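You operate a simulated robot arm through the tools that you are given. There is no shell and no other tool.

The job below is to be done with a simulated two-armed robot. You get a single attempt, and the scene is never put back.

JOB
Pick up the red grease cartridge with one hand, pass it to the other hand and put it on the right end of the flap bench. Fetch the blue clip tag and set it on the lower shelf of the steel loading table. Pull the left table drawer open. Do these in any order.
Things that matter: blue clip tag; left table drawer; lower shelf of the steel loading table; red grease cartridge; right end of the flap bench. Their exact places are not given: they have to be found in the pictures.

Only the result counts: the job must be done as asked and must still hold three seconds after the hand-in. Knocking over, shifting, dropping, spilling or breaking anything else fails it.

ROBOT AND FRAMES
Two 6-joint arms with two-finger parallel grippers on one trunk, on a base that drives. Base frame: it is fixed to the floor where the robot stands at the start and does not move with it; the origin is under the middle of the robot, x ahead of it, y to its left, z up; the surface under the hand at the start is at about z = 860. Units: mm, rad, N and s.
The left shoulder is at the start at [80, 216, 1597], the right one opposite. With the tool pointing down near the work surface each hand reaches from about 100 to 680 mm from the robot's upright axis, wherever it stands, measured 20 degrees to its own side. Places, roughly: blue clip tag [4750, 2250, 750]; left table drawer [-1100, -2600, 700]; lower shelf of the steel loading table [4000, 2300, 400]; right end of the flap bench [2100, 2000, 800]. Payload 3.43 kg a hand.
The TCP of each hand is the grasp point between the finger pads, 30 mm short of the fingertips. In the tool frame z runs along the fingers and y along their closing line. The gripper opens to 94 mm. The fingers are 28 mm wide and 10 mm thick; the gripper's body (50 by 96 mm) begins 55 mm behind the TCP.
Orientation is that of the tool frame in the base frame, as a unit quaternion [x, y, z, w]. With the fingers straight down and closing along the base's y, the tool's x points along the base's -x, its y along +y and its z along -z.

CONTROLS
- The arms move only by the tool jog_arm. It takes "left_steps", "right_steps" or both (then of equal length, played together; a hand with none holds still); each is a list of rows, each a list of 6 numbers: the shift along the base's x, y, z in mm, then the turn, a rotation vector about the base's x, y, z in rad. In form: [[tx, ty, tz, rx, ry, rz], ...]. A call has 1 to 20 rows; each row shifts and turns the commanded pose from where the row before left it. "left_claw" and "right_claw" are, for a hand that has rows, the gripper command, from -1 (fully open) to 1 (shut), values between in proportion, set as the call begins (left out, the last holds). Rows are played at 5 a second. More than 50 mm and 0.15 rad between two rows, or a gripper value outside its range, and nothing of the call is played. A pose out of reach is approached as far as the arm can. The call stops where the force on the tool passes 40 N (or 10 N more than at its start, if that is more) or the arm is blocked; 0.2 s more then pass. The fingers move at their own pace (about 72 mm/s each) and stop on an object; they squeeze with about 43 N. The grip force told is the motor's: it shows also when the fingers shut on nothing. Time passes only in rows, and 0.2 s behind the last, so rows that do not move let the fingers close. It gives the time, the measured TCP pose, the force on the tool (base axes), the opening and the grip force at its end, in the units of the frame above (readings bear some noise), with the torque about the TCP (base axes, N m) and any sound that the robot's microphone picked up.
- Cameras (640 x 400 px; columns grow to the right, rows downward): "scene" is now at [98.5, 17.3, 1747.2]; the picture's right is [0.22, -0.98, 0.00], its down [-0.81, -0.18, -0.56] and it looks along [0.54, 0.12, -0.83] (base axes); focal length 277 px, centre (320, 200). "left" rides on the left gripper at [76, -14, -102] in its tool frame; the picture's right is [0.18, 0.98, 0.00], its down [-0.75, 0.14, -0.64] and it looks along [-0.63, 0.12, 0.77] (tool axes); focal length 243 px, centre (320, 200). "right" rides on the right gripper at [76, 14, -102] in its tool frame; the picture's right is [-0.18, 0.98, 0.00], its down [-0.75, -0.14, -0.64] and it looks along [-0.63, -0.12, 0.77] (tool axes); focal length 243 px, centre (320, 200).
- camera(camera): a new picture of that camera. The clock stands still meanwhile.
- slide_trunk(by): slides the trunk up (or, below 0, down) by that many mm; the arms and the scene camera ride with it, the base frame stays. It gives what a move gives, with no picture.
- base_move(legs): drives the robot by 1 to 6 legs, each [ahead, left, turn to the left] in mm, mm and rad, along the robot's own axes; the way and the turn of a leg run together, so that a leg with both is an arc; at most 1500 mm and 3.142 rad a leg. The arms and the cameras ride along, it lands a little off, and it stops where it bumps. It gives what a move gives.
- aim_head(pan, tilt): turns the head with the scene camera to pan (to the left, within 1.501 rad either way) and tilt (down, from -0.506 to 1.204), counted from straight ahead of the robot. It gives what a move gives.
- probe_pixels(camera, pixels): for up to 12 pixels [column, row] of the newest picture of that camera ("zoom" is the newest enlarged one), the place [x, y, z] in the base frame of the surface seen there, good to about 3 mm. The clock stands still meanwhile.
- enlarge(camera, box): a new picture of the part [left, top, right, bottom] of that camera's present view, enlarged. The clock stands still meanwhile.
- job_done(): hands the job in; it is judged then, once.

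Leave the grippers open and the arms clear of the work at the hand-in unless told otherwise.

The tools are called by a JSON object that holds its "op" and its "data". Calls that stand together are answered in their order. jog_arm: Moves the arms, as the interface text tells. Its arguments: {"type":"object","properties":{"left_steps":{"type":"array","items":{"type":"array","items":{"type":"number"}}},"left_claw":{"type":"number"},"right_steps":{"type":"array","items":{"type":"array","items":{"type":"number"}}},"right_claw":{"type":"number"}},"required":[]} The other tools are called the same way: slide_trunk (by) slides the trunk up or down; base_move (legs) drives the base; aim_head (pan, tilt) turns the head that bears the scene camera; camera (camera) takes a picture; probe_pixels (camera, pixels) gives the place of the surface under pixels of a picture; enlarge (camera, box) takes an enlarged picture of a part of a camera's view; job_done () hands the job in.

At the start:

```text
clock: 0.0
left_position: [523.8, 366.7, 1061.2]
left_ee_rot: [0.001, 1.0, 0.0, 0.0]
left_wrist_force: [-0.3, 0.5, -0.4]
left_moment: [0.0, -0.04, 0.03]
left_width: 94.0
left_finger_force: 0.0
right_position: [629.5, -105.1, 1129.1]
right_ee_rot: [0.0, 1.0, 0.001, 0.0]
right_wrist_force: [-0.2, 0.1, 0.5]
right_moment: [0.01, -0.01, 0.03]
right_width: 94.1
right_finger_force: 0.1
trunk travel left (down, up): [-827.0, 13.0]
robot x, y, heading: [-0.9, -3.4, 0.001]
head pan, tilt: [0.222, 0.977]
```

scene: 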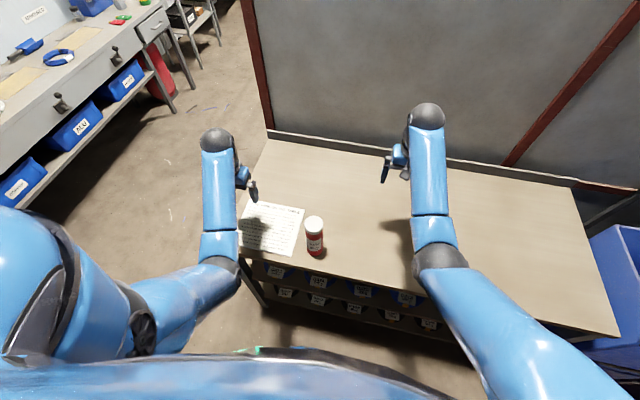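
right: 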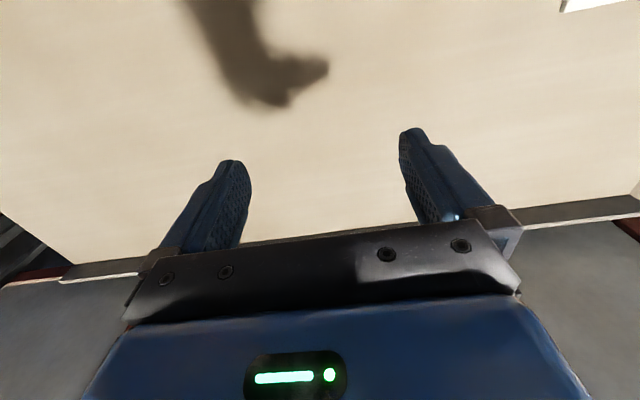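
left: 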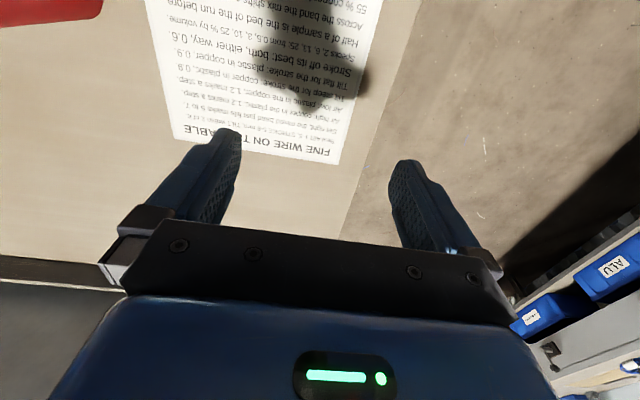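

I see a table ahead with a white-capped red cylinder near pixel (314, 236) and a paper sheet at (272, 228). I'll enlarge that part and probe it.

{"op": "enlarge", "data": {"camera": "scene", "box": [220, 180, 380, 280]}}

{"op": "probe_pixels", "data": {"camera": "scene", "pixels": [[314, 221], [314, 236], [316, 252], [335, 255], [300, 205], [242, 250], [575, 190], [268, 140], [615, 330], [280, 110], [350, 200], [450, 250]]}}

```text
4.00 times, centred on (300, 230) of scene
```

zoom: 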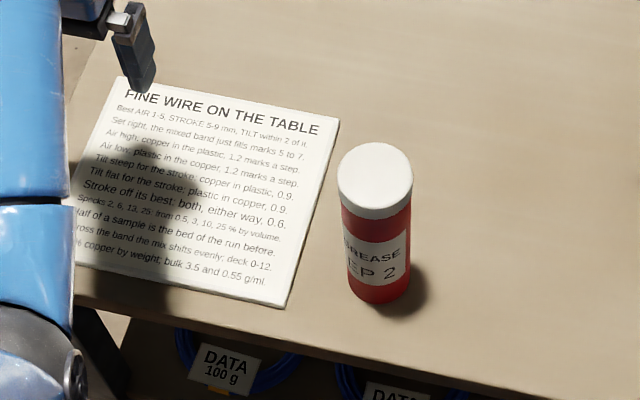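

```text
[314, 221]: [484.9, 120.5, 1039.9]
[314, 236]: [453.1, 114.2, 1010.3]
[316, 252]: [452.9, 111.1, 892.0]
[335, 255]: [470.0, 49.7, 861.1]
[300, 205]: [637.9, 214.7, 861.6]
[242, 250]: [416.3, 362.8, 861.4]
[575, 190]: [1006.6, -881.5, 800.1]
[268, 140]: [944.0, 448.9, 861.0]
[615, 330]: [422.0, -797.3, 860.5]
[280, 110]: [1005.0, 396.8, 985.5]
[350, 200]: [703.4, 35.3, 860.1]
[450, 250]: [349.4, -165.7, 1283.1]
```

The red cartridge stands at about (480, 117), from z 861 up to 1040. Before handling it, I'll look around with the head, starting with the left ahead side.

{"op": "aim_head", "data": {"pan": 0.7, "tilt": 0.35}}

{"op": "camera", "data": {"camera": "scene"}}

```text
clock: 1.0
left_position: [521.9, 366.2, 1062.3]
left_ee_rot: [0.0, 1.0, 0.0, 0.0]
left_wrist_force: [0.0, 0.2, -0.1]
left_moment: [0.0, -0.02, 0.0]
left_width: 94.1
left_finger_force: 0.0
right_position: [629.6, -104.1, 1128.4]
right_ee_rot: [0.0, 1.0, 0.0, 0.0]
right_wrist_force: [-0.7, 0.2, 0.2]
right_moment: [-0.01, 0.0, -0.04]
right_width: 94.0
right_finger_force: 0.1
trunk travel left (down, up): [-827.0, 13.0]
robot x, y, heading: [0.3, -1.5, 0.002]
head pan, tilt: [0.7, 0.351]
```

```text
taken
```

scene: 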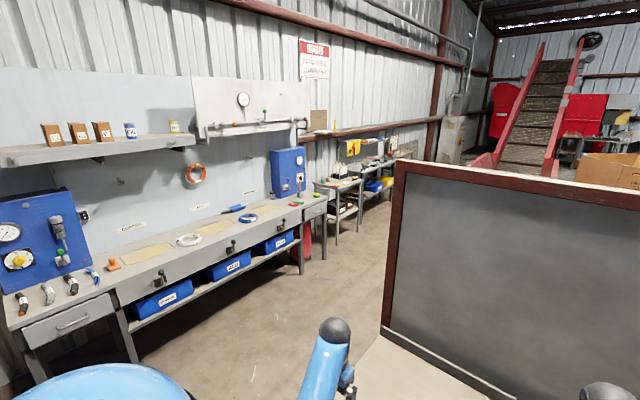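

A long bench runs along the left wall, and further on are more tables. I'll enlarge several parts.

{"op": "enlarge", "data": {"camera": "scene", "box": [200, 120, 440, 270]}}

{"op": "enlarge", "data": {"camera": "scene", "box": [300, 100, 460, 200]}}

{"op": "probe_pixels", "data": {"camera": "scene", "pixels": [[320, 198], [300, 205], [250, 215], [150, 260], [330, 185], [345, 182], [375, 163], [70, 320], [350, 205], [388, 158], [200, 240], [325, 230]]}}

```text
2.67 times, centred on (320, 195) of scene
```

zoom: 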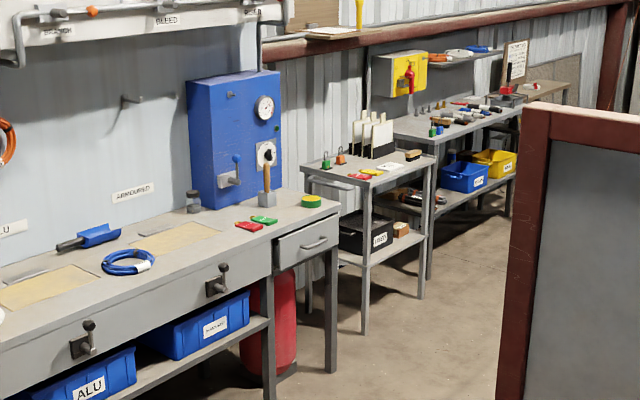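

```text
4.00 times, centred on (380, 150) of scene
```

zoom: 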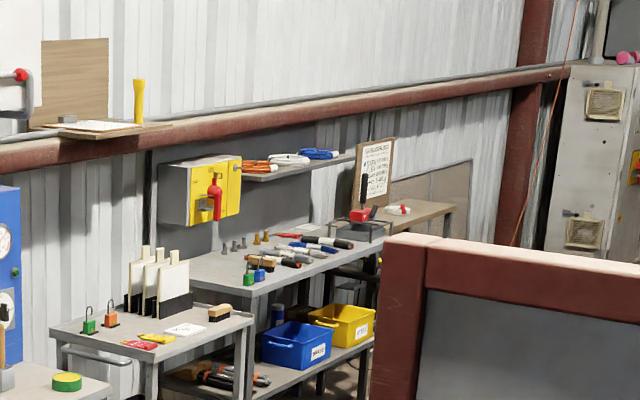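

```text
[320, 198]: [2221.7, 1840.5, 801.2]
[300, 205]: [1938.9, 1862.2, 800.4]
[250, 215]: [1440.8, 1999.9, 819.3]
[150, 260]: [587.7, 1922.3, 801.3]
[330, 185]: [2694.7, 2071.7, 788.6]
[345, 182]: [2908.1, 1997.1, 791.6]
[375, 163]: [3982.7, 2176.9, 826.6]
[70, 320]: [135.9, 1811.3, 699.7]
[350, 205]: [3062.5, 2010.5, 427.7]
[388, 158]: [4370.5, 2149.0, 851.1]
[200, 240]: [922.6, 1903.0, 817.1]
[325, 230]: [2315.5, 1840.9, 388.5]
```

The flap bench with its right end at about x 2000–2250, z 800 is clear now. I'll start with the cartridge: the right hand will take it low from the right side with a tilted tool, and the left hand will take it over from above. First I turn the right hand by +90° about z, clear over the table.

{"op": "jog_arm", "data": {"right_steps": [[-10, -8, 0, 0, 0, 0.1428], [-10, -8, 0, 0, 0, 0.1428], [-10, -8, 0, 0, 0, 0.1428], [-10, -8, 0, 0, 0, 0.1428], [-10, -8, 0, 0, 0, 0.1428], [-10, -8, 0, 0, 0, 0.1428], [-10, -8, 0, 0, 0, 0.1428], [-10, -8, 0, 0, 0, 0.1428], [-10, -8, 0, 0, 0, 0.1428], [-10, -8, 0, 0, 0, 0.1428], [-10, -8, 0, 0, 0, 0.1428]], "right_claw": -1}}

{"op": "aim_head", "data": {"pan": 0.1, "tilt": 0.95}}

{"op": "camera", "data": {"camera": "scene"}}

```text
clock: 3.4
left_position: [522.4, 365.0, 1060.6]
left_ee_rot: [0.0, 1.0, 0.0, 0.001]
left_wrist_force: [-0.2, -0.5, 0.0]
left_moment: [0.0, 0.0, -0.02]
left_width: 94.1
left_finger_force: 0.0
right_position: [559.8, -188.1, 1074.1]
right_ee_rot: [0.708, -0.706, 0.002, -0.001]
right_wrist_force: [0.7, 0.0, 0.7]
right_moment: [-0.03, 0.02, -0.02]
right_width: 93.9
right_finger_force: 0.1
right hand out of reach, approached as far as the arm can: row 1, 2, 3, 4, 5, 6, 7, 8, 9, 10, 11
trunk travel left (down, up): [-827.0, 13.0]
robot x, y, heading: [-1.8, 0.3, 0.002]
head pan, tilt: [0.7, 0.351]
```

```text
clock: 4.4
left_position: [522.1, 366.7, 1060.3]
left_ee_rot: [0.0, 1.0, 0.0, -0.001]
left_wrist_force: [0.2, -0.2, 0.1]
left_moment: [0.02, 0.01, 0.02]
left_width: 94.0
left_finger_force: 0.1
right_position: [559.2, -186.3, 1073.4]
right_ee_rot: [-0.707, 0.708, -0.001, 0.001]
right_wrist_force: [-1.2, -0.3, 0.6]
right_moment: [0.0, -0.01, 0.01]
right_width: 94.2
right_finger_force: 0.2
trunk travel left (down, up): [-827.0, 13.0]
robot x, y, heading: [-3.7, 0.0, 0.002]
head pan, tilt: [0.099, 0.949]
```

```text
taken
```

scene: 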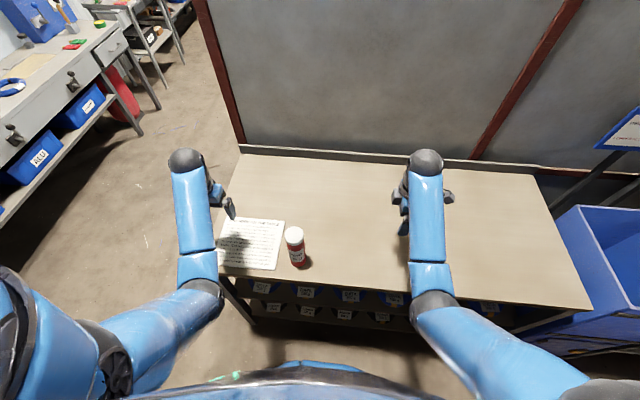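

The yaw worked, but that height was too close for the arm, so it settled at z 1074. I'll step the right hand down by 60 mm to see where the commanded pose is.

{"op": "jog_arm", "data": {"right_steps": [[0, 0, -30, 0, 0, 0], [0, 0, -30, 0, 0, 0]]}}

```text
clock: 5.0
left_position: [522.6, 366.5, 1060.6]
left_ee_rot: [-0.001, 1.0, 0.0, 0.0]
left_wrist_force: [0.2, 0.2, -1.0]
left_moment: [-0.02, 0.01, 0.02]
left_width: 93.7
left_finger_force: 0.0
right_position: [559.3, -186.4, 1012.6]
right_ee_rot: [-0.707, 0.707, 0.0, 0.0]
right_wrist_force: [0.5, -0.9, 0.3]
right_moment: [0.0, 0.01, 0.0]
right_width: 93.9
right_finger_force: 0.0
trunk travel left (down, up): [-827.0, 13.0]
robot x, y, heading: [-0.3, -0.9, 0.002]
head pan, tilt: [0.099, 0.949]
```

The commanded pose follows the reached one. Now I tilt the right tool about +x by about 1 rad so the fingers point left and down.

{"op": "jog_arm", "data": {"right_steps": [[0, 0, 0, 0.145, 0, 0], [0, 0, 0, 0.145, 0, 0], [0, 0, 0, 0.145, 0, 0], [0, 0, 0, 0.145, 0, 0], [0, 0, 0, 0.145, 0, 0], [0, 0, 0, 0.145, 0, 0], [0, 0, 0, 0.145, 0, 0]]}}

{"op": "camera", "data": {"camera": "right"}}

{"op": "camera", "data": {"camera": "scene"}}

```text
clock: 6.6
left_position: [523.0, 366.1, 1060.9]
left_ee_rot: [0.0, 1.0, 0.001, 0.0]
left_wrist_force: [-0.7, 0.3, 0.8]
left_moment: [0.05, 0.01, -0.01]
left_width: 94.2
left_finger_force: 0.0
right_position: [559.7, -188.7, 1014.5]
right_ee_rot: [-0.617, 0.618, 0.344, 0.346]
right_wrist_force: [-0.6, 0.3, -0.1]
right_moment: [0.02, -0.03, 0.0]
right_width: 94.0
right_finger_force: 0.2
trunk travel left (down, up): [-827.0, 13.0]
robot x, y, heading: [-0.0, -0.1, -0.001]
head pan, tilt: [0.099, 0.949]
```

```text
taken
```

right: 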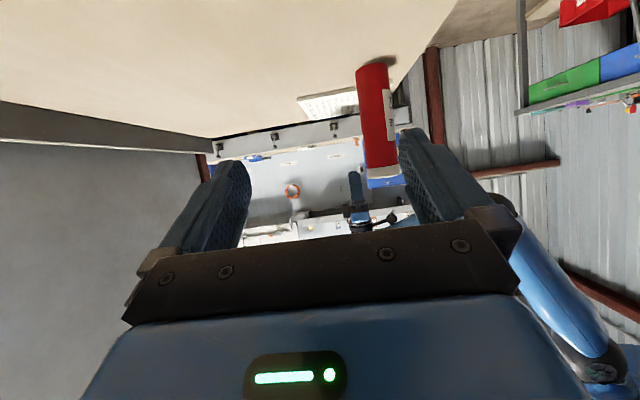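

```text
taken
```

scene: 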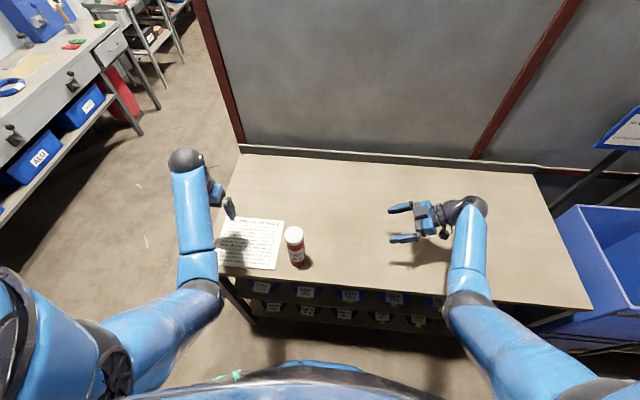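

The tilted pose works nicely. Now I'll measure the cartridge precisely around (294, 245) in an enlarged view.

{"op": "enlarge", "data": {"camera": "scene", "box": [262, 220, 326, 260]}}

```text
10.00 times, centred on (294, 240) of scene
```

zoom: 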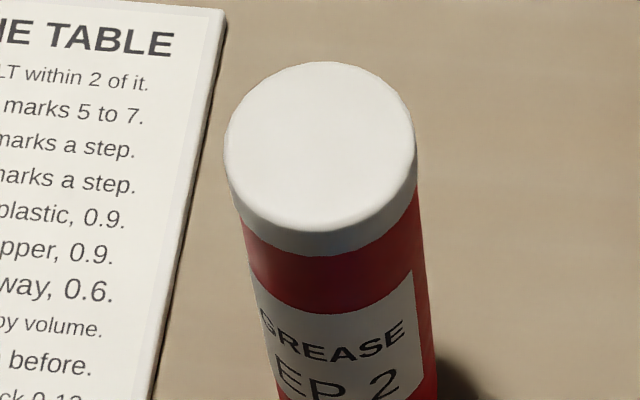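

{"op": "probe_pixels", "data": {"camera": "zoom", "pixels": [[318, 142], [232, 145], [408, 140], [320, 68], [318, 222], [318, 242], [340, 290], [420, 250], [258, 280]]}}

{"op": "probe_pixels", "data": {"camera": "scene", "pixels": [[250, 240], [220, 265], [300, 275], [400, 290], [590, 310], [285, 222], [278, 270]]}}

```text
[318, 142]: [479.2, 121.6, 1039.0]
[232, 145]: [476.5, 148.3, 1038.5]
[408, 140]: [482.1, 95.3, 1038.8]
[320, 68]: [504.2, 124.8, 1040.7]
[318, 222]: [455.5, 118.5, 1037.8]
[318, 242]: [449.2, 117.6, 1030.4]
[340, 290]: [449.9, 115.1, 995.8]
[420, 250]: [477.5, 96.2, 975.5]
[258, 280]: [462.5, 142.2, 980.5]
```

```text
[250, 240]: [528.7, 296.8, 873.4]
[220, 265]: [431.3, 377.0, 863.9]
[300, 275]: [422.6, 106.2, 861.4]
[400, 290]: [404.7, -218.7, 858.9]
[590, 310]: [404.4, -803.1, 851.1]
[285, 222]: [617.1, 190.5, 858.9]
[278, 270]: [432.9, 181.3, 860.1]
```

The cartridge's axis is at (479.5, 121), its diameter is about 54–56, and it runs from z 861 to 1040. I'll move the right hand to (479.5, -30, 920) in front of it.

{"op": "jog_arm", "data": {"right_steps": [[-16, 31.7, -18.9, 0, 0, 0], [-16, 31.7, -18.9, 0, 0, 0], [-16, 31.7, -18.9, 0, 0, 0], [-16, 31.7, -18.9, 0, 0, 0], [-16, 31.7, -18.9, 0, 0, 0]]}}

{"op": "camera", "data": {"camera": "right"}}

```text
clock: 7.8
left_position: [521.8, 367.7, 1060.3]
left_ee_rot: [0.0, 1.0, 0.0, 0.001]
left_wrist_force: [0.6, 0.3, 0.1]
left_moment: [0.0, 0.0, 0.02]
left_width: 93.9
left_finger_force: 0.0
right_position: [478.2, -27.3, 919.5]
right_ee_rot: [0.618, -0.618, -0.343, -0.343]
right_wrist_force: [0.2, 0.3, -0.3]
right_moment: [0.0, -0.01, 0.0]
right_width: 93.8
right_finger_force: 0.1
trunk travel left (down, up): [-827.0, 13.0]
robot x, y, heading: [3.3, -1.3, -0.002]
head pan, tilt: [0.099, 0.949]
```

```text
taken
```

right: 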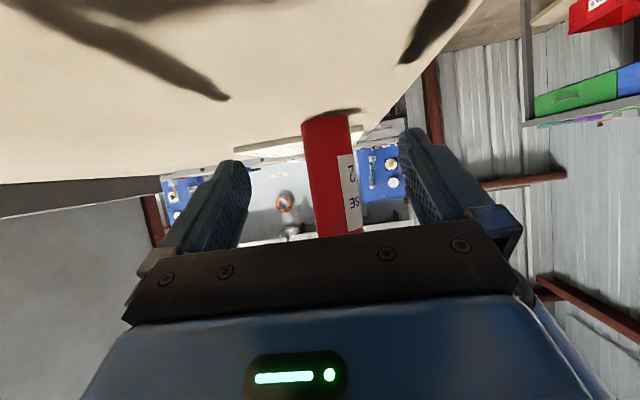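

The cartridge sits centred between the fingers. I'll advance 145 mm along +y.

{"op": "jog_arm", "data": {"right_steps": [[0.4, 36, 0, 0, 0, 0], [0.4, 36, 0, 0, 0, 0], [0.4, 36, 0, 0, 0, 0], [0, 37, 0, 0, 0, 0]]}}

{"op": "camera", "data": {"camera": "right"}}

{"op": "enlarge", "data": {"camera": "scene", "box": [200, 180, 400, 305]}}

```text
clock: 8.8
left_position: [522.7, 367.8, 1059.9]
left_ee_rot: [0.0, 1.0, 0.0, 0.0]
left_wrist_force: [0.4, -0.6, -0.3]
left_moment: [0.0, -0.03, -0.01]
left_width: 94.0
left_finger_force: 0.0
right_position: [479.9, 117.2, 918.6]
right_ee_rot: [-0.618, 0.618, 0.344, 0.343]
right_wrist_force: [-0.8, 0.2, 0.4]
right_moment: [0.0, 0.0, -0.02]
right_width: 94.0
right_finger_force: 0.2
trunk travel left (down, up): [-827.0, 13.0]
robot x, y, heading: [-0.4, 0.2, -0.001]
head pan, tilt: [0.099, 0.949]
```

```text
taken
```

right: 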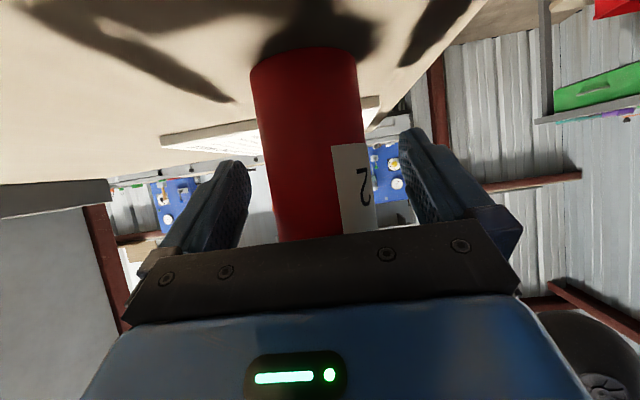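

```text
3.20 times, centred on (300, 242) of scene
```

zoom: 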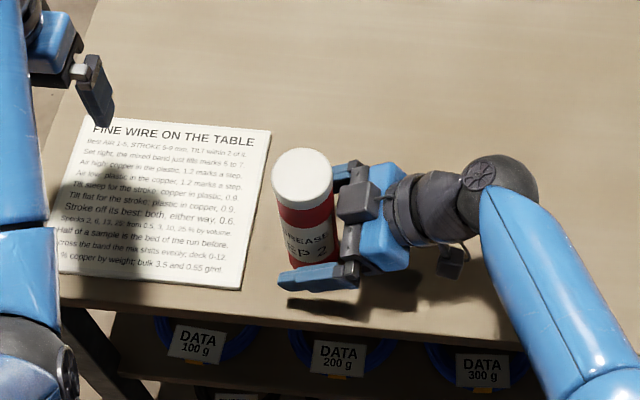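

The fingers straddle the cartridge without touching. I'll close the right gripper with still rows.

{"op": "jog_arm", "data": {"right_steps": [[0, 0, 0, 0, 0, 0], [0, 0, 0, 0, 0, 0], [0, 0, 0, 0, 0, 0], [0, 0, 0, 0, 0, 0], [0, 0, 0, 0, 0, 0]], "right_claw": 1}}

```text
clock: 10.0
left_position: [522.8, 365.7, 1060.9]
left_ee_rot: [-0.001, 1.0, 0.0, 0.0]
left_wrist_force: [1.0, -0.3, 0.4]
left_moment: [0.05, 0.03, 0.01]
left_width: 93.9
left_finger_force: 0.0
right_position: [479.8, 116.7, 919.4]
right_ee_rot: [0.618, -0.617, -0.345, -0.345]
right_wrist_force: [-0.4, -0.5, 1.7]
right_moment: [0.06, 0.04, -0.03]
right_width: 57.5
right_finger_force: 43.5
trunk travel left (down, up): [-827.0, 13.0]
robot x, y, heading: [0.4, -1.0, 0.0]
head pan, tilt: [0.099, 0.949]
```

Gripped at 57.5 mm with 43.5 N. I'll lift by 25 mm.

{"op": "jog_arm", "data": {"right_steps": [[0, 0, 5, 0, 0, 0], [0, 0, 10, 0, 0, 0], [0, 0, 10, 0, 0, 0], [0, 0, 0, 0, 0, 0]]}}

{"op": "enlarge", "data": {"camera": "scene", "box": [200, 180, 400, 305]}}

```text
clock: 11.0
left_position: [523.9, 365.7, 1060.9]
left_ee_rot: [0.001, 1.0, 0.0, -0.001]
left_wrist_force: [-0.3, 0.4, 0.0]
left_moment: [-0.03, 0.02, -0.04]
left_width: 93.9
left_finger_force: 0.0
right_position: [480.6, 117.6, 944.2]
right_ee_rot: [0.618, -0.617, -0.345, -0.343]
right_wrist_force: [0.1, -0.2, -4.1]
right_moment: [-0.03, -0.02, -0.02]
right_width: 57.6
right_finger_force: 43.4
trunk travel left (down, up): [-827.0, 13.0]
robot x, y, heading: [-0.7, -2.2, -0.001]
head pan, tilt: [0.099, 0.949]
```

```text
3.20 times, centred on (300, 242) of scene
```

zoom: 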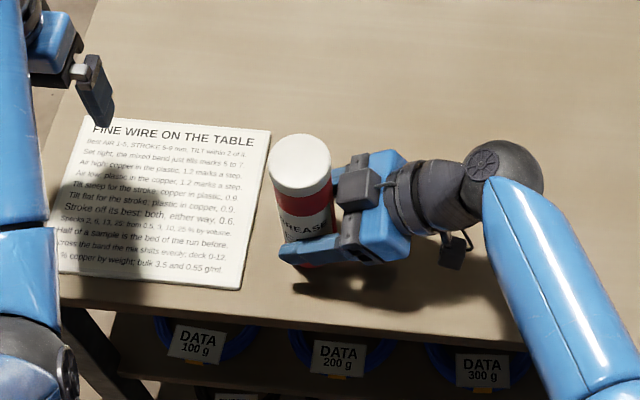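

Lifted cleanly (about 0.4 kg); the cap top is now near z 1064. Now I turn the left hand by -90° about z so it closes along x, moving it to (480, 300, 1034) left of the cartridge.

{"op": "jog_arm", "data": {"left_steps": [[-4, -6, -2.5, 0, 0, -0.1428], [-4, -6, -2.5, 0, 0, -0.1428], [-4, -6, -2.5, 0, 0, -0.1428], [-4, -6, -2.5, 0, 0, -0.1428], [-4, -6, -2.5, 0, 0, -0.1428], [-4, -6, -2.5, 0, 0, -0.1428], [-4, -6, -2.5, 0, 0, -0.1428], [-4, -6, -2.5, 0, 0, -0.1428], [-4, -6, -2.5, 0, 0, -0.1428], [-4, -6, -2.5, 0, 0, -0.1428], [-3, -6, -2, 0, 0, -0.1428]], "left_claw": -1}}

{"op": "camera", "data": {"camera": "scene"}}

{"op": "camera", "data": {"camera": "left"}}

```text
clock: 13.4
left_position: [480.0, 299.6, 1033.1]
left_ee_rot: [0.708, 0.707, 0.001, 0.0]
left_wrist_force: [0.1, 0.3, 1.2]
left_moment: [-0.01, -0.03, 0.0]
left_width: 94.2
left_finger_force: 0.1
right_position: [479.6, 116.4, 944.0]
right_ee_rot: [0.618, -0.618, -0.344, -0.343]
right_wrist_force: [-1.2, 0.0, -4.0]
right_moment: [-0.01, 0.02, -0.03]
right_width: 57.5
right_finger_force: 43.7
trunk travel left (down, up): [-827.0, 13.0]
robot x, y, heading: [-1.6, 5.2, -0.002]
head pan, tilt: [0.099, 0.949]
```

```text
taken
```

scene: 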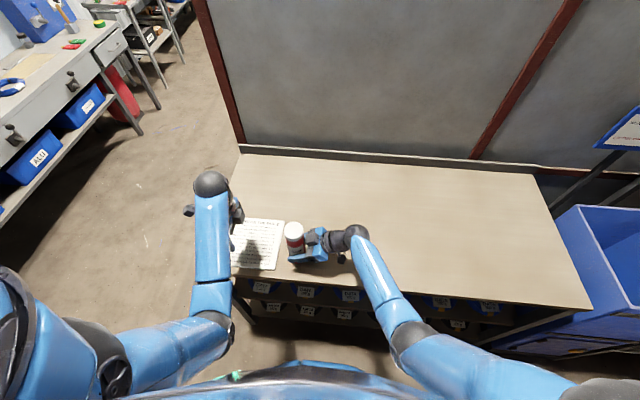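

```text
taken
```

left: 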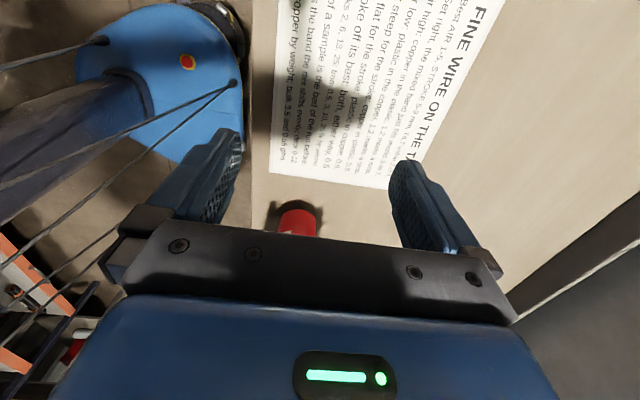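

Left hand is turned and level with the cap. I'll slide it 178 mm along -y so its open fingers straddle the cap end.

{"op": "jog_arm", "data": {"left_steps": [[0, -35, 0, 0, 0, 0], [0, -35, 0, 0, 0, 0], [0, -35, 0, 0, 0, 0], [0, -25, 0, 0, 0, 0]]}}

{"op": "camera", "data": {"camera": "left"}}

{"op": "enlarge", "data": {"camera": "scene", "box": [180, 160, 400, 298]}}

```text
clock: 14.4
left_position: [480.3, 169.4, 1032.7]
left_ee_rot: [0.707, 0.707, 0.0, 0.0]
left_wrist_force: [-0.3, 0.2, -0.4]
left_moment: [0.03, 0.03, -0.02]
left_width: 94.0
left_finger_force: 0.1
right_position: [480.1, 115.7, 944.6]
right_ee_rot: [0.618, -0.618, -0.345, -0.344]
right_wrist_force: [0.0, -0.5, -5.0]
right_moment: [-0.03, -0.02, -0.01]
right_width: 57.5
right_finger_force: 42.8
trunk travel left (down, up): [-827.0, 13.0]
robot x, y, heading: [1.2, 0.4, -0.002]
head pan, tilt: [0.099, 0.949]
```

```text
taken
```

left: 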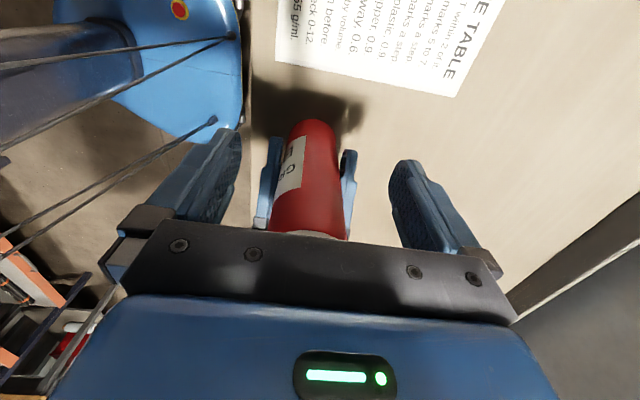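

```text
2.90 times, centred on (290, 229) of scene
```

zoom: 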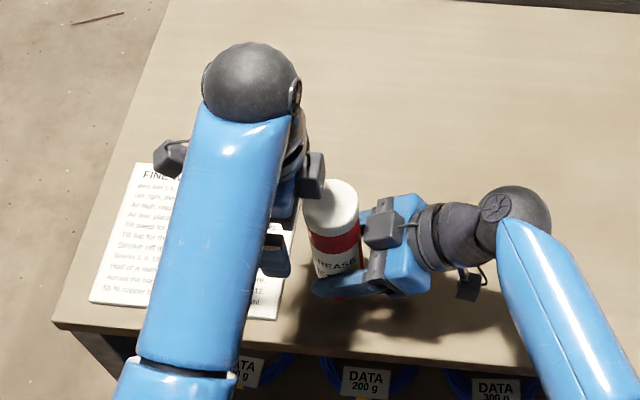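

Still clear on both sides. I'll go the last 48 mm.

{"op": "jog_arm", "data": {"left_steps": [[0, -16, 0, 0, 0, 0], [0, -16, 0, 0, 0, 0], [0, -16, 0, 0, 0, 0]]}}

{"op": "camera", "data": {"camera": "left"}}

{"op": "enlarge", "data": {"camera": "scene", "box": [220, 180, 380, 280]}}

```text
clock: 15.2
left_position: [481.1, 120.8, 1032.8]
left_ee_rot: [0.707, 0.707, 0.001, -0.001]
left_wrist_force: [-0.2, 0.4, 0.8]
left_moment: [0.0, 0.03, 0.04]
left_width: 94.2
left_finger_force: 0.1
right_position: [480.0, 116.3, 944.6]
right_ee_rot: [-0.618, 0.618, 0.344, 0.343]
right_wrist_force: [-0.6, -0.7, -3.8]
right_moment: [-0.04, 0.02, -0.02]
right_width: 57.3
right_finger_force: 43.4
trunk travel left (down, up): [-827.0, 13.0]
robot x, y, heading: [-1.0, 2.3, 0.003]
head pan, tilt: [0.099, 0.949]
```

```text
taken
```

left: 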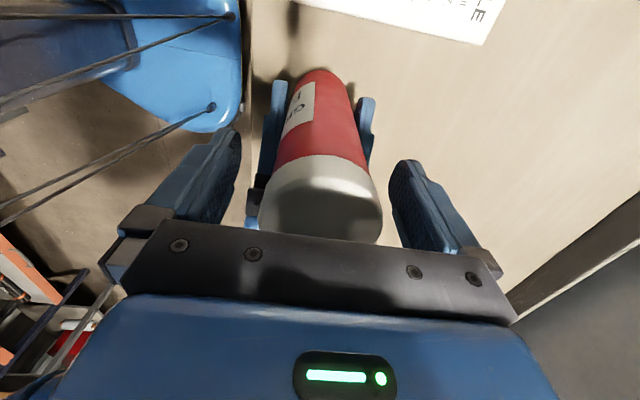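

```text
4.00 times, centred on (300, 230) of scene
```

zoom: 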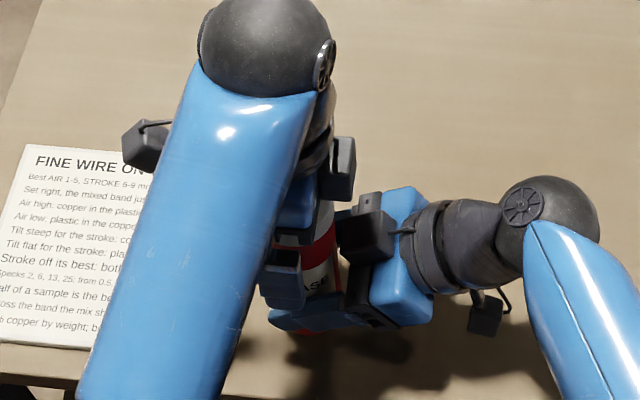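

The cap end sits between the left fingers. I'll close the left gripper while the right still holds.

{"op": "jog_arm", "data": {"left_steps": [[0, 0, 0, 0, 0, 0], [0, 0, 0, 0, 0, 0], [0, 0, 0, 0, 0, 0], [0, 0, 0, 0, 0, 0], [0, 0, 0, 0, 0, 0]], "left_claw": 1}}

```text
clock: 16.4
left_position: [479.0, 122.0, 1033.0]
left_ee_rot: [0.707, 0.707, 0.001, 0.0]
left_wrist_force: [5.1, -0.4, -0.3]
left_moment: [0.0, -0.28, -0.01]
left_width: 56.9
left_finger_force: 43.1
right_position: [480.3, 117.7, 945.0]
right_ee_rot: [-0.618, 0.618, 0.344, 0.343]
right_wrist_force: [-5.4, 1.2, -1.4]
right_moment: [-0.08, -0.28, 0.03]
right_width: 57.6
right_finger_force: 42.8
trunk travel left (down, up): [-827.0, 13.0]
robot x, y, heading: [-0.3, 5.5, 0.003]
head pan, tilt: [0.099, 0.949]
```

Both hands hold it (left 56.9 mm, 43 N). Now I open the right gripper.

{"op": "jog_arm", "data": {"right_steps": [[0, 0, 0, 0, 0, 0], [0, 0, 0, 0, 0, 0], [0, 0, 0, 0, 0, 0], [0, 0, 0, 0, 0, 0]], "right_claw": -1}}

```text
clock: 17.4
left_position: [478.5, 123.9, 1033.9]
left_ee_rot: [0.707, 0.708, 0.001, 0.0]
left_wrist_force: [0.5, -0.3, 0.7]
left_moment: [0.01, 0.02, -0.01]
left_width: 55.9
left_finger_force: 42.4
right_position: [480.3, 116.3, 944.2]
right_ee_rot: [0.618, -0.618, -0.344, -0.343]
right_wrist_force: [0.1, -0.2, 0.6]
right_moment: [0.04, -0.01, 0.01]
right_width: 93.5
right_finger_force: 0.1
trunk travel left (down, up): [-827.0, 13.0]
robot x, y, heading: [-4.2, -1.2, -0.002]
head pan, tilt: [0.099, 0.949]
```

The left wrist force shows little weight yet, so I'll check in the left picture that the cartridge is still held before moving the right away.

{"op": "camera", "data": {"camera": "left"}}

{"op": "enlarge", "data": {"camera": "scene", "box": [220, 180, 380, 280]}}

{"op": "camera", "data": {"camera": "right"}}

```text
taken
```

left: 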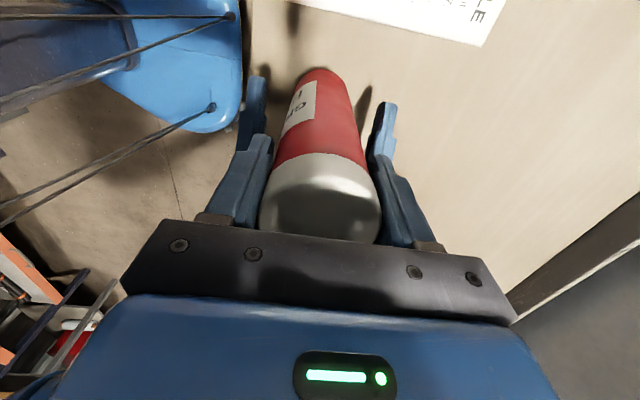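

```text
4.00 times, centred on (300, 230) of scene
```

zoom: 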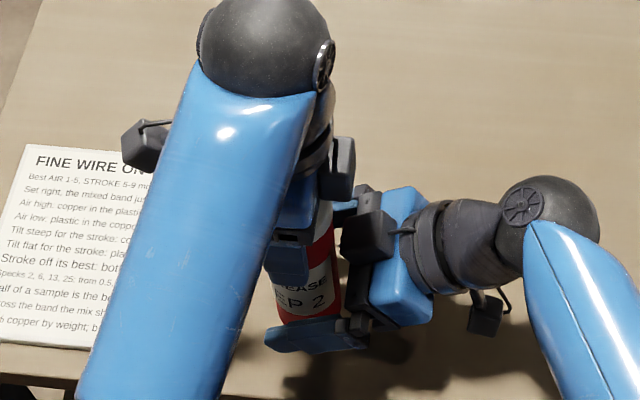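

```text
taken
```

right: 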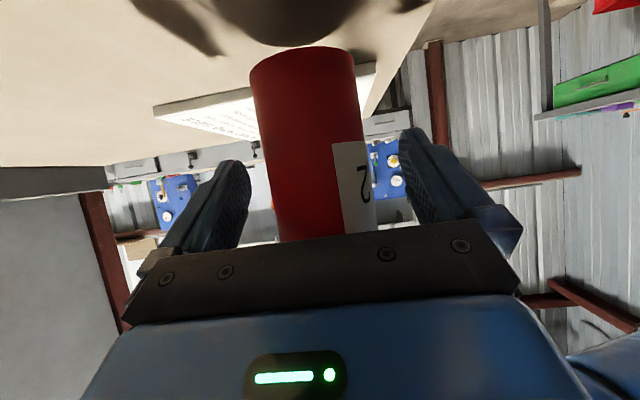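

The cartridge is still in the left fingers. I'll withdraw the right hand along -y.

{"op": "jog_arm", "data": {"right_steps": [[0, -20, 0, 0, 0, 0], [0, -30, 0, 0, 0, 0], [0, -35, 0, 0, 0, 0], [0, -40, 0, 0, 0, 0], [0, -40, 0, 0, 0, 0]]}}

{"op": "camera", "data": {"camera": "right"}}

```text
clock: 18.6
left_position: [480.4, 119.5, 1033.1]
left_ee_rot: [0.707, 0.707, 0.001, 0.001]
left_wrist_force: [-0.5, 0.8, 0.2]
left_moment: [0.01, -0.02, -0.03]
left_width: 56.1
left_finger_force: 43.0
right_position: [479.9, -48.9, 944.2]
right_ee_rot: [0.618, -0.617, -0.345, -0.344]
right_wrist_force: [0.1, 0.2, 0.5]
right_moment: [-0.01, -0.01, -0.01]
right_width: 94.1
right_finger_force: 0.0
trunk travel left (down, up): [-827.0, 13.0]
robot x, y, heading: [-3.0, 1.2, 0.002]
head pan, tilt: [0.099, 0.949]
```

```text
taken
```

right: 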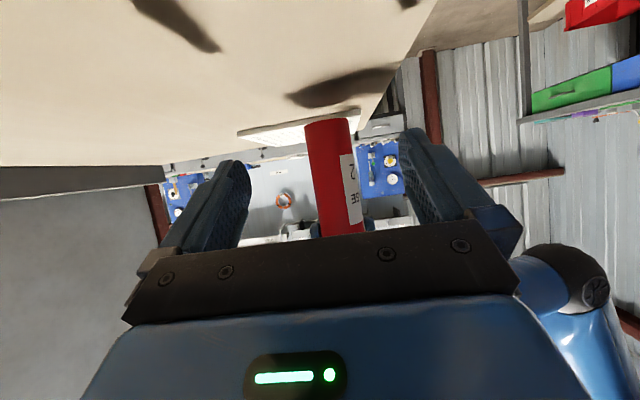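

The left hand alone now holds the cartridge in the air. Before driving I'll look at the surroundings on the left, at a steeper angle, and then on the right.

{"op": "aim_head", "data": {"pan": 1.45, "tilt": 0.6}}

{"op": "camera", "data": {"camera": "scene"}}

{"op": "aim_head", "data": {"pan": -1.45, "tilt": 0.5}}

{"op": "camera", "data": {"camera": "scene"}}

```text
clock: 20.1
left_position: [480.2, 121.9, 1032.4]
left_ee_rot: [0.707, 0.707, -0.001, 0.0]
left_wrist_force: [-0.2, -0.8, -0.6]
left_moment: [0.0, 0.03, 0.03]
left_width: 56.1
left_finger_force: 42.8
right_position: [480.0, -47.7, 945.2]
right_ee_rot: [-0.617, 0.618, 0.345, 0.344]
right_wrist_force: [-0.9, 0.3, 0.6]
right_moment: [-0.01, -0.01, -0.02]
right_width: 94.2
right_finger_force: 0.1
trunk travel left (down, up): [-827.0, 13.0]
robot x, y, heading: [0.5, 0.3, -0.001]
head pan, tilt: [1.45, 0.6]
```

```text
taken
```

scene: 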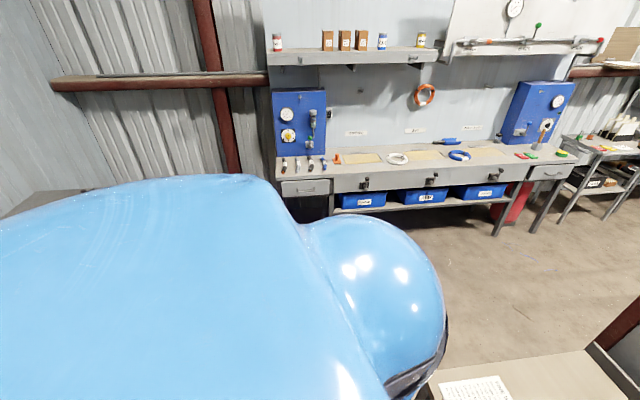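

```text
clock: 22.6
left_position: [478.9, 121.7, 1032.7]
left_ee_rot: [0.707, 0.707, 0.0, 0.0]
left_wrist_force: [0.1, -0.2, 0.2]
left_moment: [-0.01, -0.03, 0.0]
left_width: 56.1
left_finger_force: 43.0
right_position: [480.6, -47.1, 945.0]
right_ee_rot: [-0.618, 0.618, 0.344, 0.343]
right_wrist_force: [0.3, -0.3, -0.1]
right_moment: [0.01, 0.01, -0.04]
right_width: 94.0
right_finger_force: 0.0
trunk travel left (down, up): [-827.0, 13.0]
robot x, y, heading: [-1.4, -2.4, 0.001]
head pan, tilt: [-1.45, 0.499]
```

```text
taken
```

scene: 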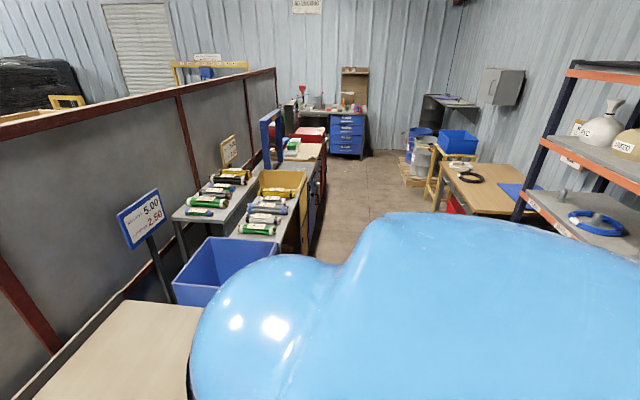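

I see a corridor to the right, with a wooden-topped table near (490, 195) and shelves at right. I'll probe some points for a map.

{"op": "probe_pixels", "data": {"camera": "scene", "pixels": [[490, 205], [470, 178], [450, 205], [550, 155], [580, 215], [340, 190], [320, 250], [300, 170], [410, 170], [360, 170], [205, 230], [275, 75]]}}

{"op": "enlarge", "data": {"camera": "scene", "box": [380, 80, 640, 242]}}

```text
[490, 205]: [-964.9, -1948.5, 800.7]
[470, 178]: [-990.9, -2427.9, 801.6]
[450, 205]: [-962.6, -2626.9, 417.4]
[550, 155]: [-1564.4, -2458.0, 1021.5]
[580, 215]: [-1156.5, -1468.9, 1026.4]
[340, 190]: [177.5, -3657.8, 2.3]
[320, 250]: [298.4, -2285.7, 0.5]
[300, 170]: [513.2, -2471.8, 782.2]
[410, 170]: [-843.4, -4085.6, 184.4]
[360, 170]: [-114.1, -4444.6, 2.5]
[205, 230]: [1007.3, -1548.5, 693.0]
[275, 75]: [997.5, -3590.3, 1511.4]
```

```text
2.46 times, centred on (510, 161) of scene
```

zoom: 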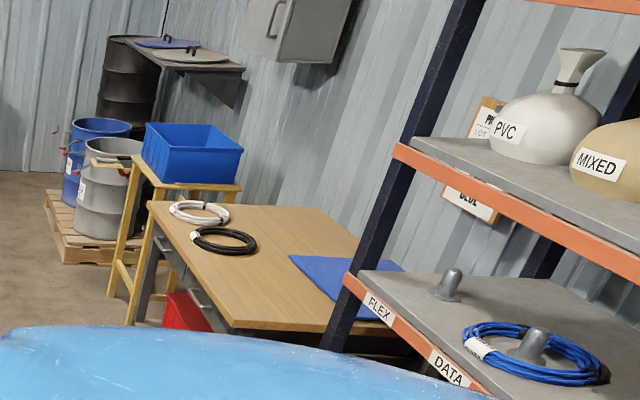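

The map so far: the drawer table's front is near x = -950, y from -1900 to -2650. I'll first back away from the table by 180 mm so both arms clear its edge, then aim the head left-ahead.

{"op": "base_move", "data": {"legs": [[-180, 0, 0]]}}

{"op": "aim_head", "data": {"pan": 0.8, "tilt": 0.6}}

{"op": "camera", "data": {"camera": "scene"}}

```text
clock: 24.2
left_position: [303.5, 122.8, 1032.4]
left_ee_rot: [0.707, 0.707, -0.002, -0.002]
left_wrist_force: [0.6, -0.4, -3.9]
left_moment: [0.0, 0.0, 0.01]
left_width: 55.6
left_finger_force: 43.1
right_position: [304.1, -49.6, 942.2]
right_ee_rot: [-0.617, 0.619, 0.345, 0.342]
right_wrist_force: [0.0, -0.3, -0.7]
right_moment: [0.06, -0.01, 0.05]
right_width: 94.0
right_finger_force: 0.1
trunk travel left (down, up): [-827.0, 13.0]
robot x, y, heading: [-181.3, -2.1, 0.003]
head pan, tilt: [-1.45, 0.499]
```

```text
clock: 26.3
left_position: [299.4, 121.0, 1033.3]
left_ee_rot: [0.707, 0.707, -0.001, 0.0]
left_wrist_force: [0.2, 0.1, -3.2]
left_moment: [-0.01, -0.01, 0.02]
left_width: 56.1
left_finger_force: 42.9
right_position: [301.2, -48.6, 944.6]
right_ee_rot: [-0.618, 0.618, 0.343, 0.344]
right_wrist_force: [-0.6, 1.3, -0.2]
right_moment: [0.03, 0.0, -0.05]
right_width: 94.0
right_finger_force: 0.0
trunk travel left (down, up): [-827.0, 13.0]
robot x, y, heading: [-177.7, 1.5, -0.005]
head pan, tilt: [0.799, 0.6]
```

```text
taken
```

scene: 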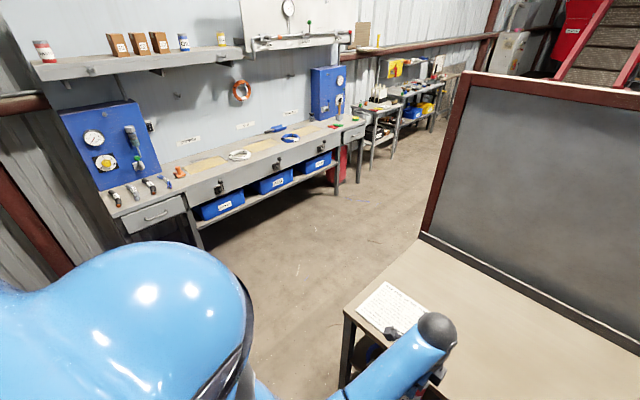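

The weight shows now at the left wrist (-3.5 N). I'll check in the left camera how the cartridge sits in the fingers.

{"op": "camera", "data": {"camera": "left"}}

{"op": "camera", "data": {"camera": "right"}}

{"op": "probe_pixels", "data": {"camera": "scene", "pixels": [[350, 165], [420, 235], [360, 200], [410, 200], [430, 160], [345, 310], [300, 250], [440, 135], [340, 240], [240, 250]]}}

```text
taken
```

left: 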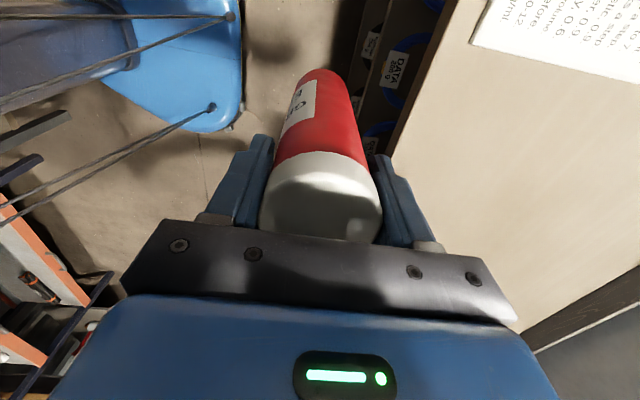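

```text
taken
```

right: 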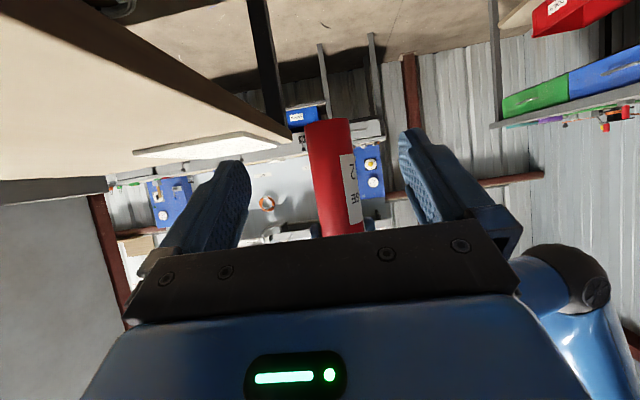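

```text
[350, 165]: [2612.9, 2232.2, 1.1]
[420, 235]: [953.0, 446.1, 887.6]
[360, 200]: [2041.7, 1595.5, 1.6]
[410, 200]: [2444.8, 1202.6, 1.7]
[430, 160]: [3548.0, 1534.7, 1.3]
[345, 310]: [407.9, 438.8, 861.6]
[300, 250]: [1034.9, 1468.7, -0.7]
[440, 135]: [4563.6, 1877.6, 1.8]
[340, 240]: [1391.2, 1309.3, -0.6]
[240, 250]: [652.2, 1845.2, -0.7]
```

The cartridge is held as before, and the floor between the bench and the partition is free. I'll shift left by 1000 mm, then drive ahead 1300 mm.

{"op": "base_move", "data": {"legs": [[0, 1000, 0], [1300, 0, 0]]}}

{"op": "aim_head", "data": {"pan": 0.0, "tilt": 0.5}}

{"op": "camera", "data": {"camera": "scene"}}

```text
clock: 37.6
left_position: [1607.1, 1124.4, 1033.6]
left_ee_rot: [0.706, 0.708, 0.0, 0.0]
left_wrist_force: [0.7, 0.8, -3.8]
left_moment: [0.0, -0.01, -0.02]
left_width: 55.5
left_finger_force: 43.5
right_position: [1609.0, 953.7, 944.4]
right_ee_rot: [0.619, -0.617, -0.345, -0.343]
right_wrist_force: [-0.6, -0.4, 0.3]
right_moment: [0.01, -0.03, -0.01]
right_width: 94.0
right_finger_force: 0.0
trunk travel left (down, up): [-827.0, 13.0]
robot x, y, heading: [1129.4, 1001.3, -0.0]
head pan, tilt: [0.799, 0.6]
```

```text
clock: 38.7
left_position: [1608.6, 1124.8, 1033.4]
left_ee_rot: [0.706, 0.708, 0.0, 0.0]
left_wrist_force: [-0.7, -0.3, -4.5]
left_moment: [-0.01, 0.03, 0.0]
left_width: 55.8
left_finger_force: 42.7
right_position: [1609.9, 953.6, 943.7]
right_ee_rot: [0.618, -0.617, -0.344, -0.344]
right_wrist_force: [0.1, -0.4, -0.1]
right_moment: [-0.02, -0.01, -0.03]
right_width: 94.1
right_finger_force: 0.0
trunk travel left (down, up): [-827.0, 13.0]
robot x, y, heading: [1129.1, 1000.6, 0.005]
head pan, tilt: [0.0, 0.499]
```

```text
taken
```

scene: 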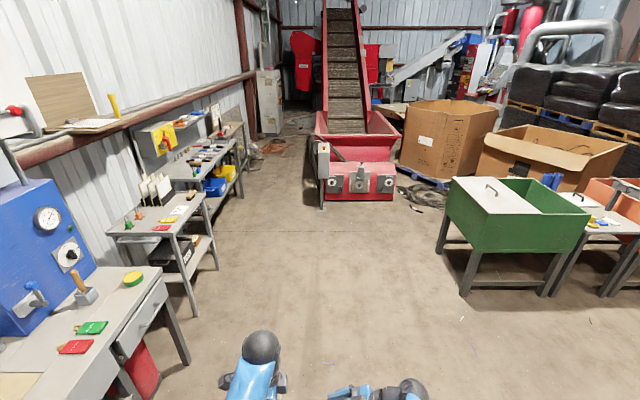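

I have a good view now. I'll enlarge the right end of the bench at lower left and the tables beyond.

{"op": "enlarge", "data": {"camera": "scene", "box": [0, 170, 260, 332]}}

{"op": "enlarge", "data": {"camera": "scene", "box": [100, 90, 276, 200]}}

{"op": "probe_pixels", "data": {"camera": "scene", "pixels": [[133, 283], [86, 297], [91, 328], [76, 347], [157, 270], [118, 345], [110, 310], [95, 270], [60, 300], [40, 315], [132, 310], [115, 280]]}}

```text
2.46 times, centred on (130, 251) of scene
```

zoom: 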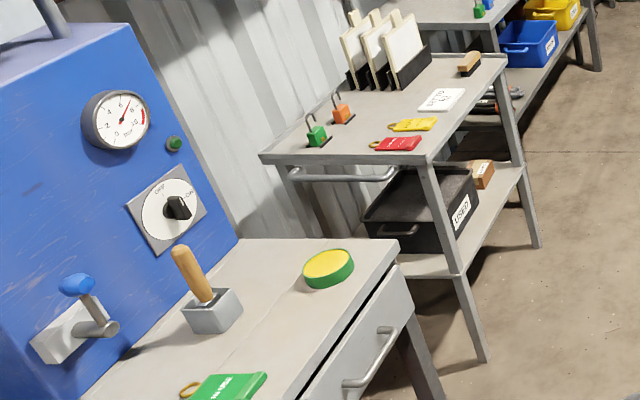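

```text
3.64 times, centred on (188, 145) of scene
```

zoom: 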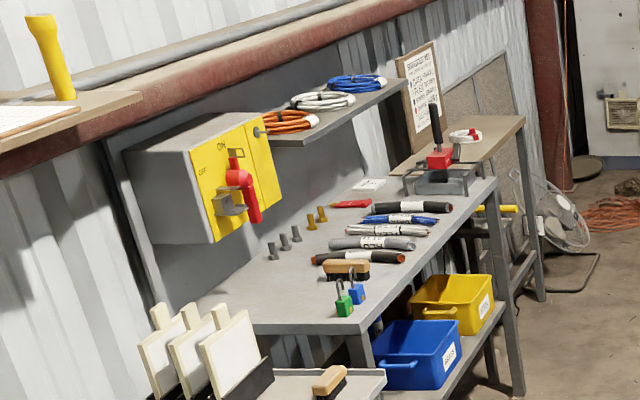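

```text
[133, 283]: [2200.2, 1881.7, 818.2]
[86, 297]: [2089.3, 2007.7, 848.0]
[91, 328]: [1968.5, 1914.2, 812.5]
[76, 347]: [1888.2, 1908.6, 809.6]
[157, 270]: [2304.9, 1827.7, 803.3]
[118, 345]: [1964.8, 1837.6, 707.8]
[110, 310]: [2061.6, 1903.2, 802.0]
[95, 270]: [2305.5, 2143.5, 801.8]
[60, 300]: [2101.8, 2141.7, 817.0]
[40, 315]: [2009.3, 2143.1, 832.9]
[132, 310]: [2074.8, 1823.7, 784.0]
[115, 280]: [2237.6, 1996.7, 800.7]
```

The right end is bounded by x ≈ 2305 and y ≈ 1827–2150, with a green/yellow tape at (2200, 1882), a block with a wooden handle at (2089, 2008), and a green tag at (1968, 1914). A free spot is at about (2190, 1997). I'll set the right hand upright and pull it back first, and probe the handle and body heights.

{"op": "jog_arm", "data": {"right_steps": [[-10, -28, 8, -0.145, 0, 0], [-10, -28, 8, -0.145, 0, 0], [-10, -28, 8, -0.145, 0, 0], [-10, -28, 8, -0.145, 0, 0], [-10, -28, 8, -0.145, 0, 0], [-10, -28, 8, -0.145, 0, 0], [-10, -28, 8, -0.145, 0, 0]]}}

{"op": "enlarge", "data": {"camera": "scene", "box": [20, 230, 180, 330]}}

{"op": "camera", "data": {"camera": "left"}}

```text
clock: 40.3
left_position: [1606.3, 1123.5, 1033.5]
left_ee_rot: [0.706, 0.708, 0.0, 0.0]
left_wrist_force: [-0.2, 0.1, -3.7]
left_moment: [0.02, 0.02, 0.03]
left_width: 55.7
left_finger_force: 43.0
right_position: [1539.8, 758.4, 999.9]
right_ee_rot: [-0.707, 0.707, 0.0, -0.002]
right_wrist_force: [0.1, 0.3, -0.4]
right_moment: [-0.01, 0.0, 0.0]
right_width: 93.8
right_finger_force: 0.0
trunk travel left (down, up): [-827.0, 13.0]
robot x, y, heading: [1127.9, 1004.0, 0.008]
head pan, tilt: [0.0, 0.499]
```

```text
4.00 times, centred on (100, 280) of scene
```

zoom: 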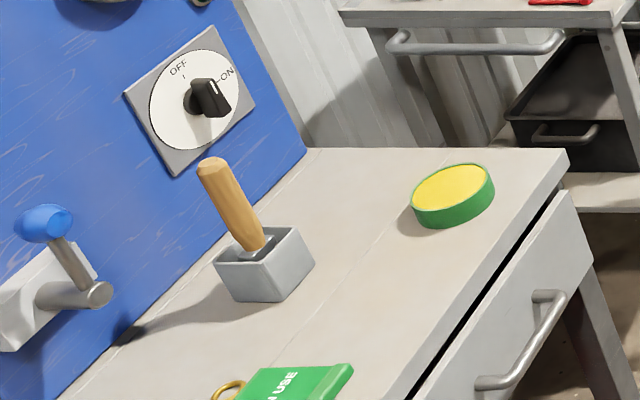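

```text
taken
```

left: 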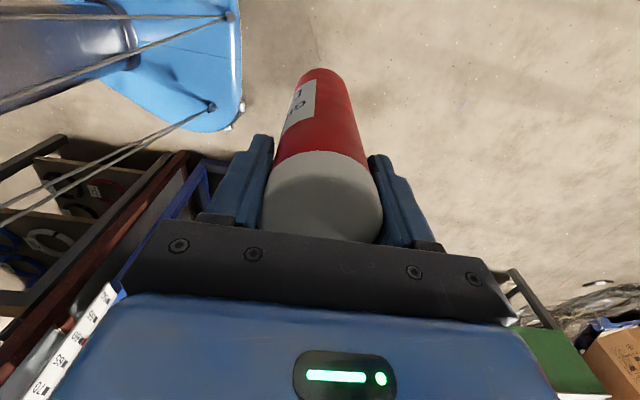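

{"op": "probe_pixels", "data": {"camera": "zoom", "pixels": [[210, 165], [245, 235], [265, 265], [300, 240], [455, 185], [420, 200], [485, 190], [350, 370], [395, 175], [330, 260], [565, 160], [310, 155]]}}

{"op": "probe_pixels", "data": {"camera": "left", "pixels": [[238, 60], [236, 110], [200, 130], [235, 20], [180, 100], [220, 80]]}}

```text
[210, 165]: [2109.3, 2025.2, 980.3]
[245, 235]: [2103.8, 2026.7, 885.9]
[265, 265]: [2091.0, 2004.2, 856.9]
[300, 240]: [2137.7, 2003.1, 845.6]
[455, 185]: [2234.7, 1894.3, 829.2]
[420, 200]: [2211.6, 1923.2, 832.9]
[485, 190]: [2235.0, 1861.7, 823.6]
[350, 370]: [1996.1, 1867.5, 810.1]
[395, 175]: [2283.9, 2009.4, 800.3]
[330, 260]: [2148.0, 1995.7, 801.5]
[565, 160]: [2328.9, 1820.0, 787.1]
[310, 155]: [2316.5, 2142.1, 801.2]
```

```text
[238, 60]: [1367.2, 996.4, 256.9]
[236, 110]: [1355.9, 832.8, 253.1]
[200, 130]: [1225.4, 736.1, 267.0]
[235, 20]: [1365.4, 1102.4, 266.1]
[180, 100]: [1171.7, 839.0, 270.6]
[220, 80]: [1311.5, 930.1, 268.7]
```

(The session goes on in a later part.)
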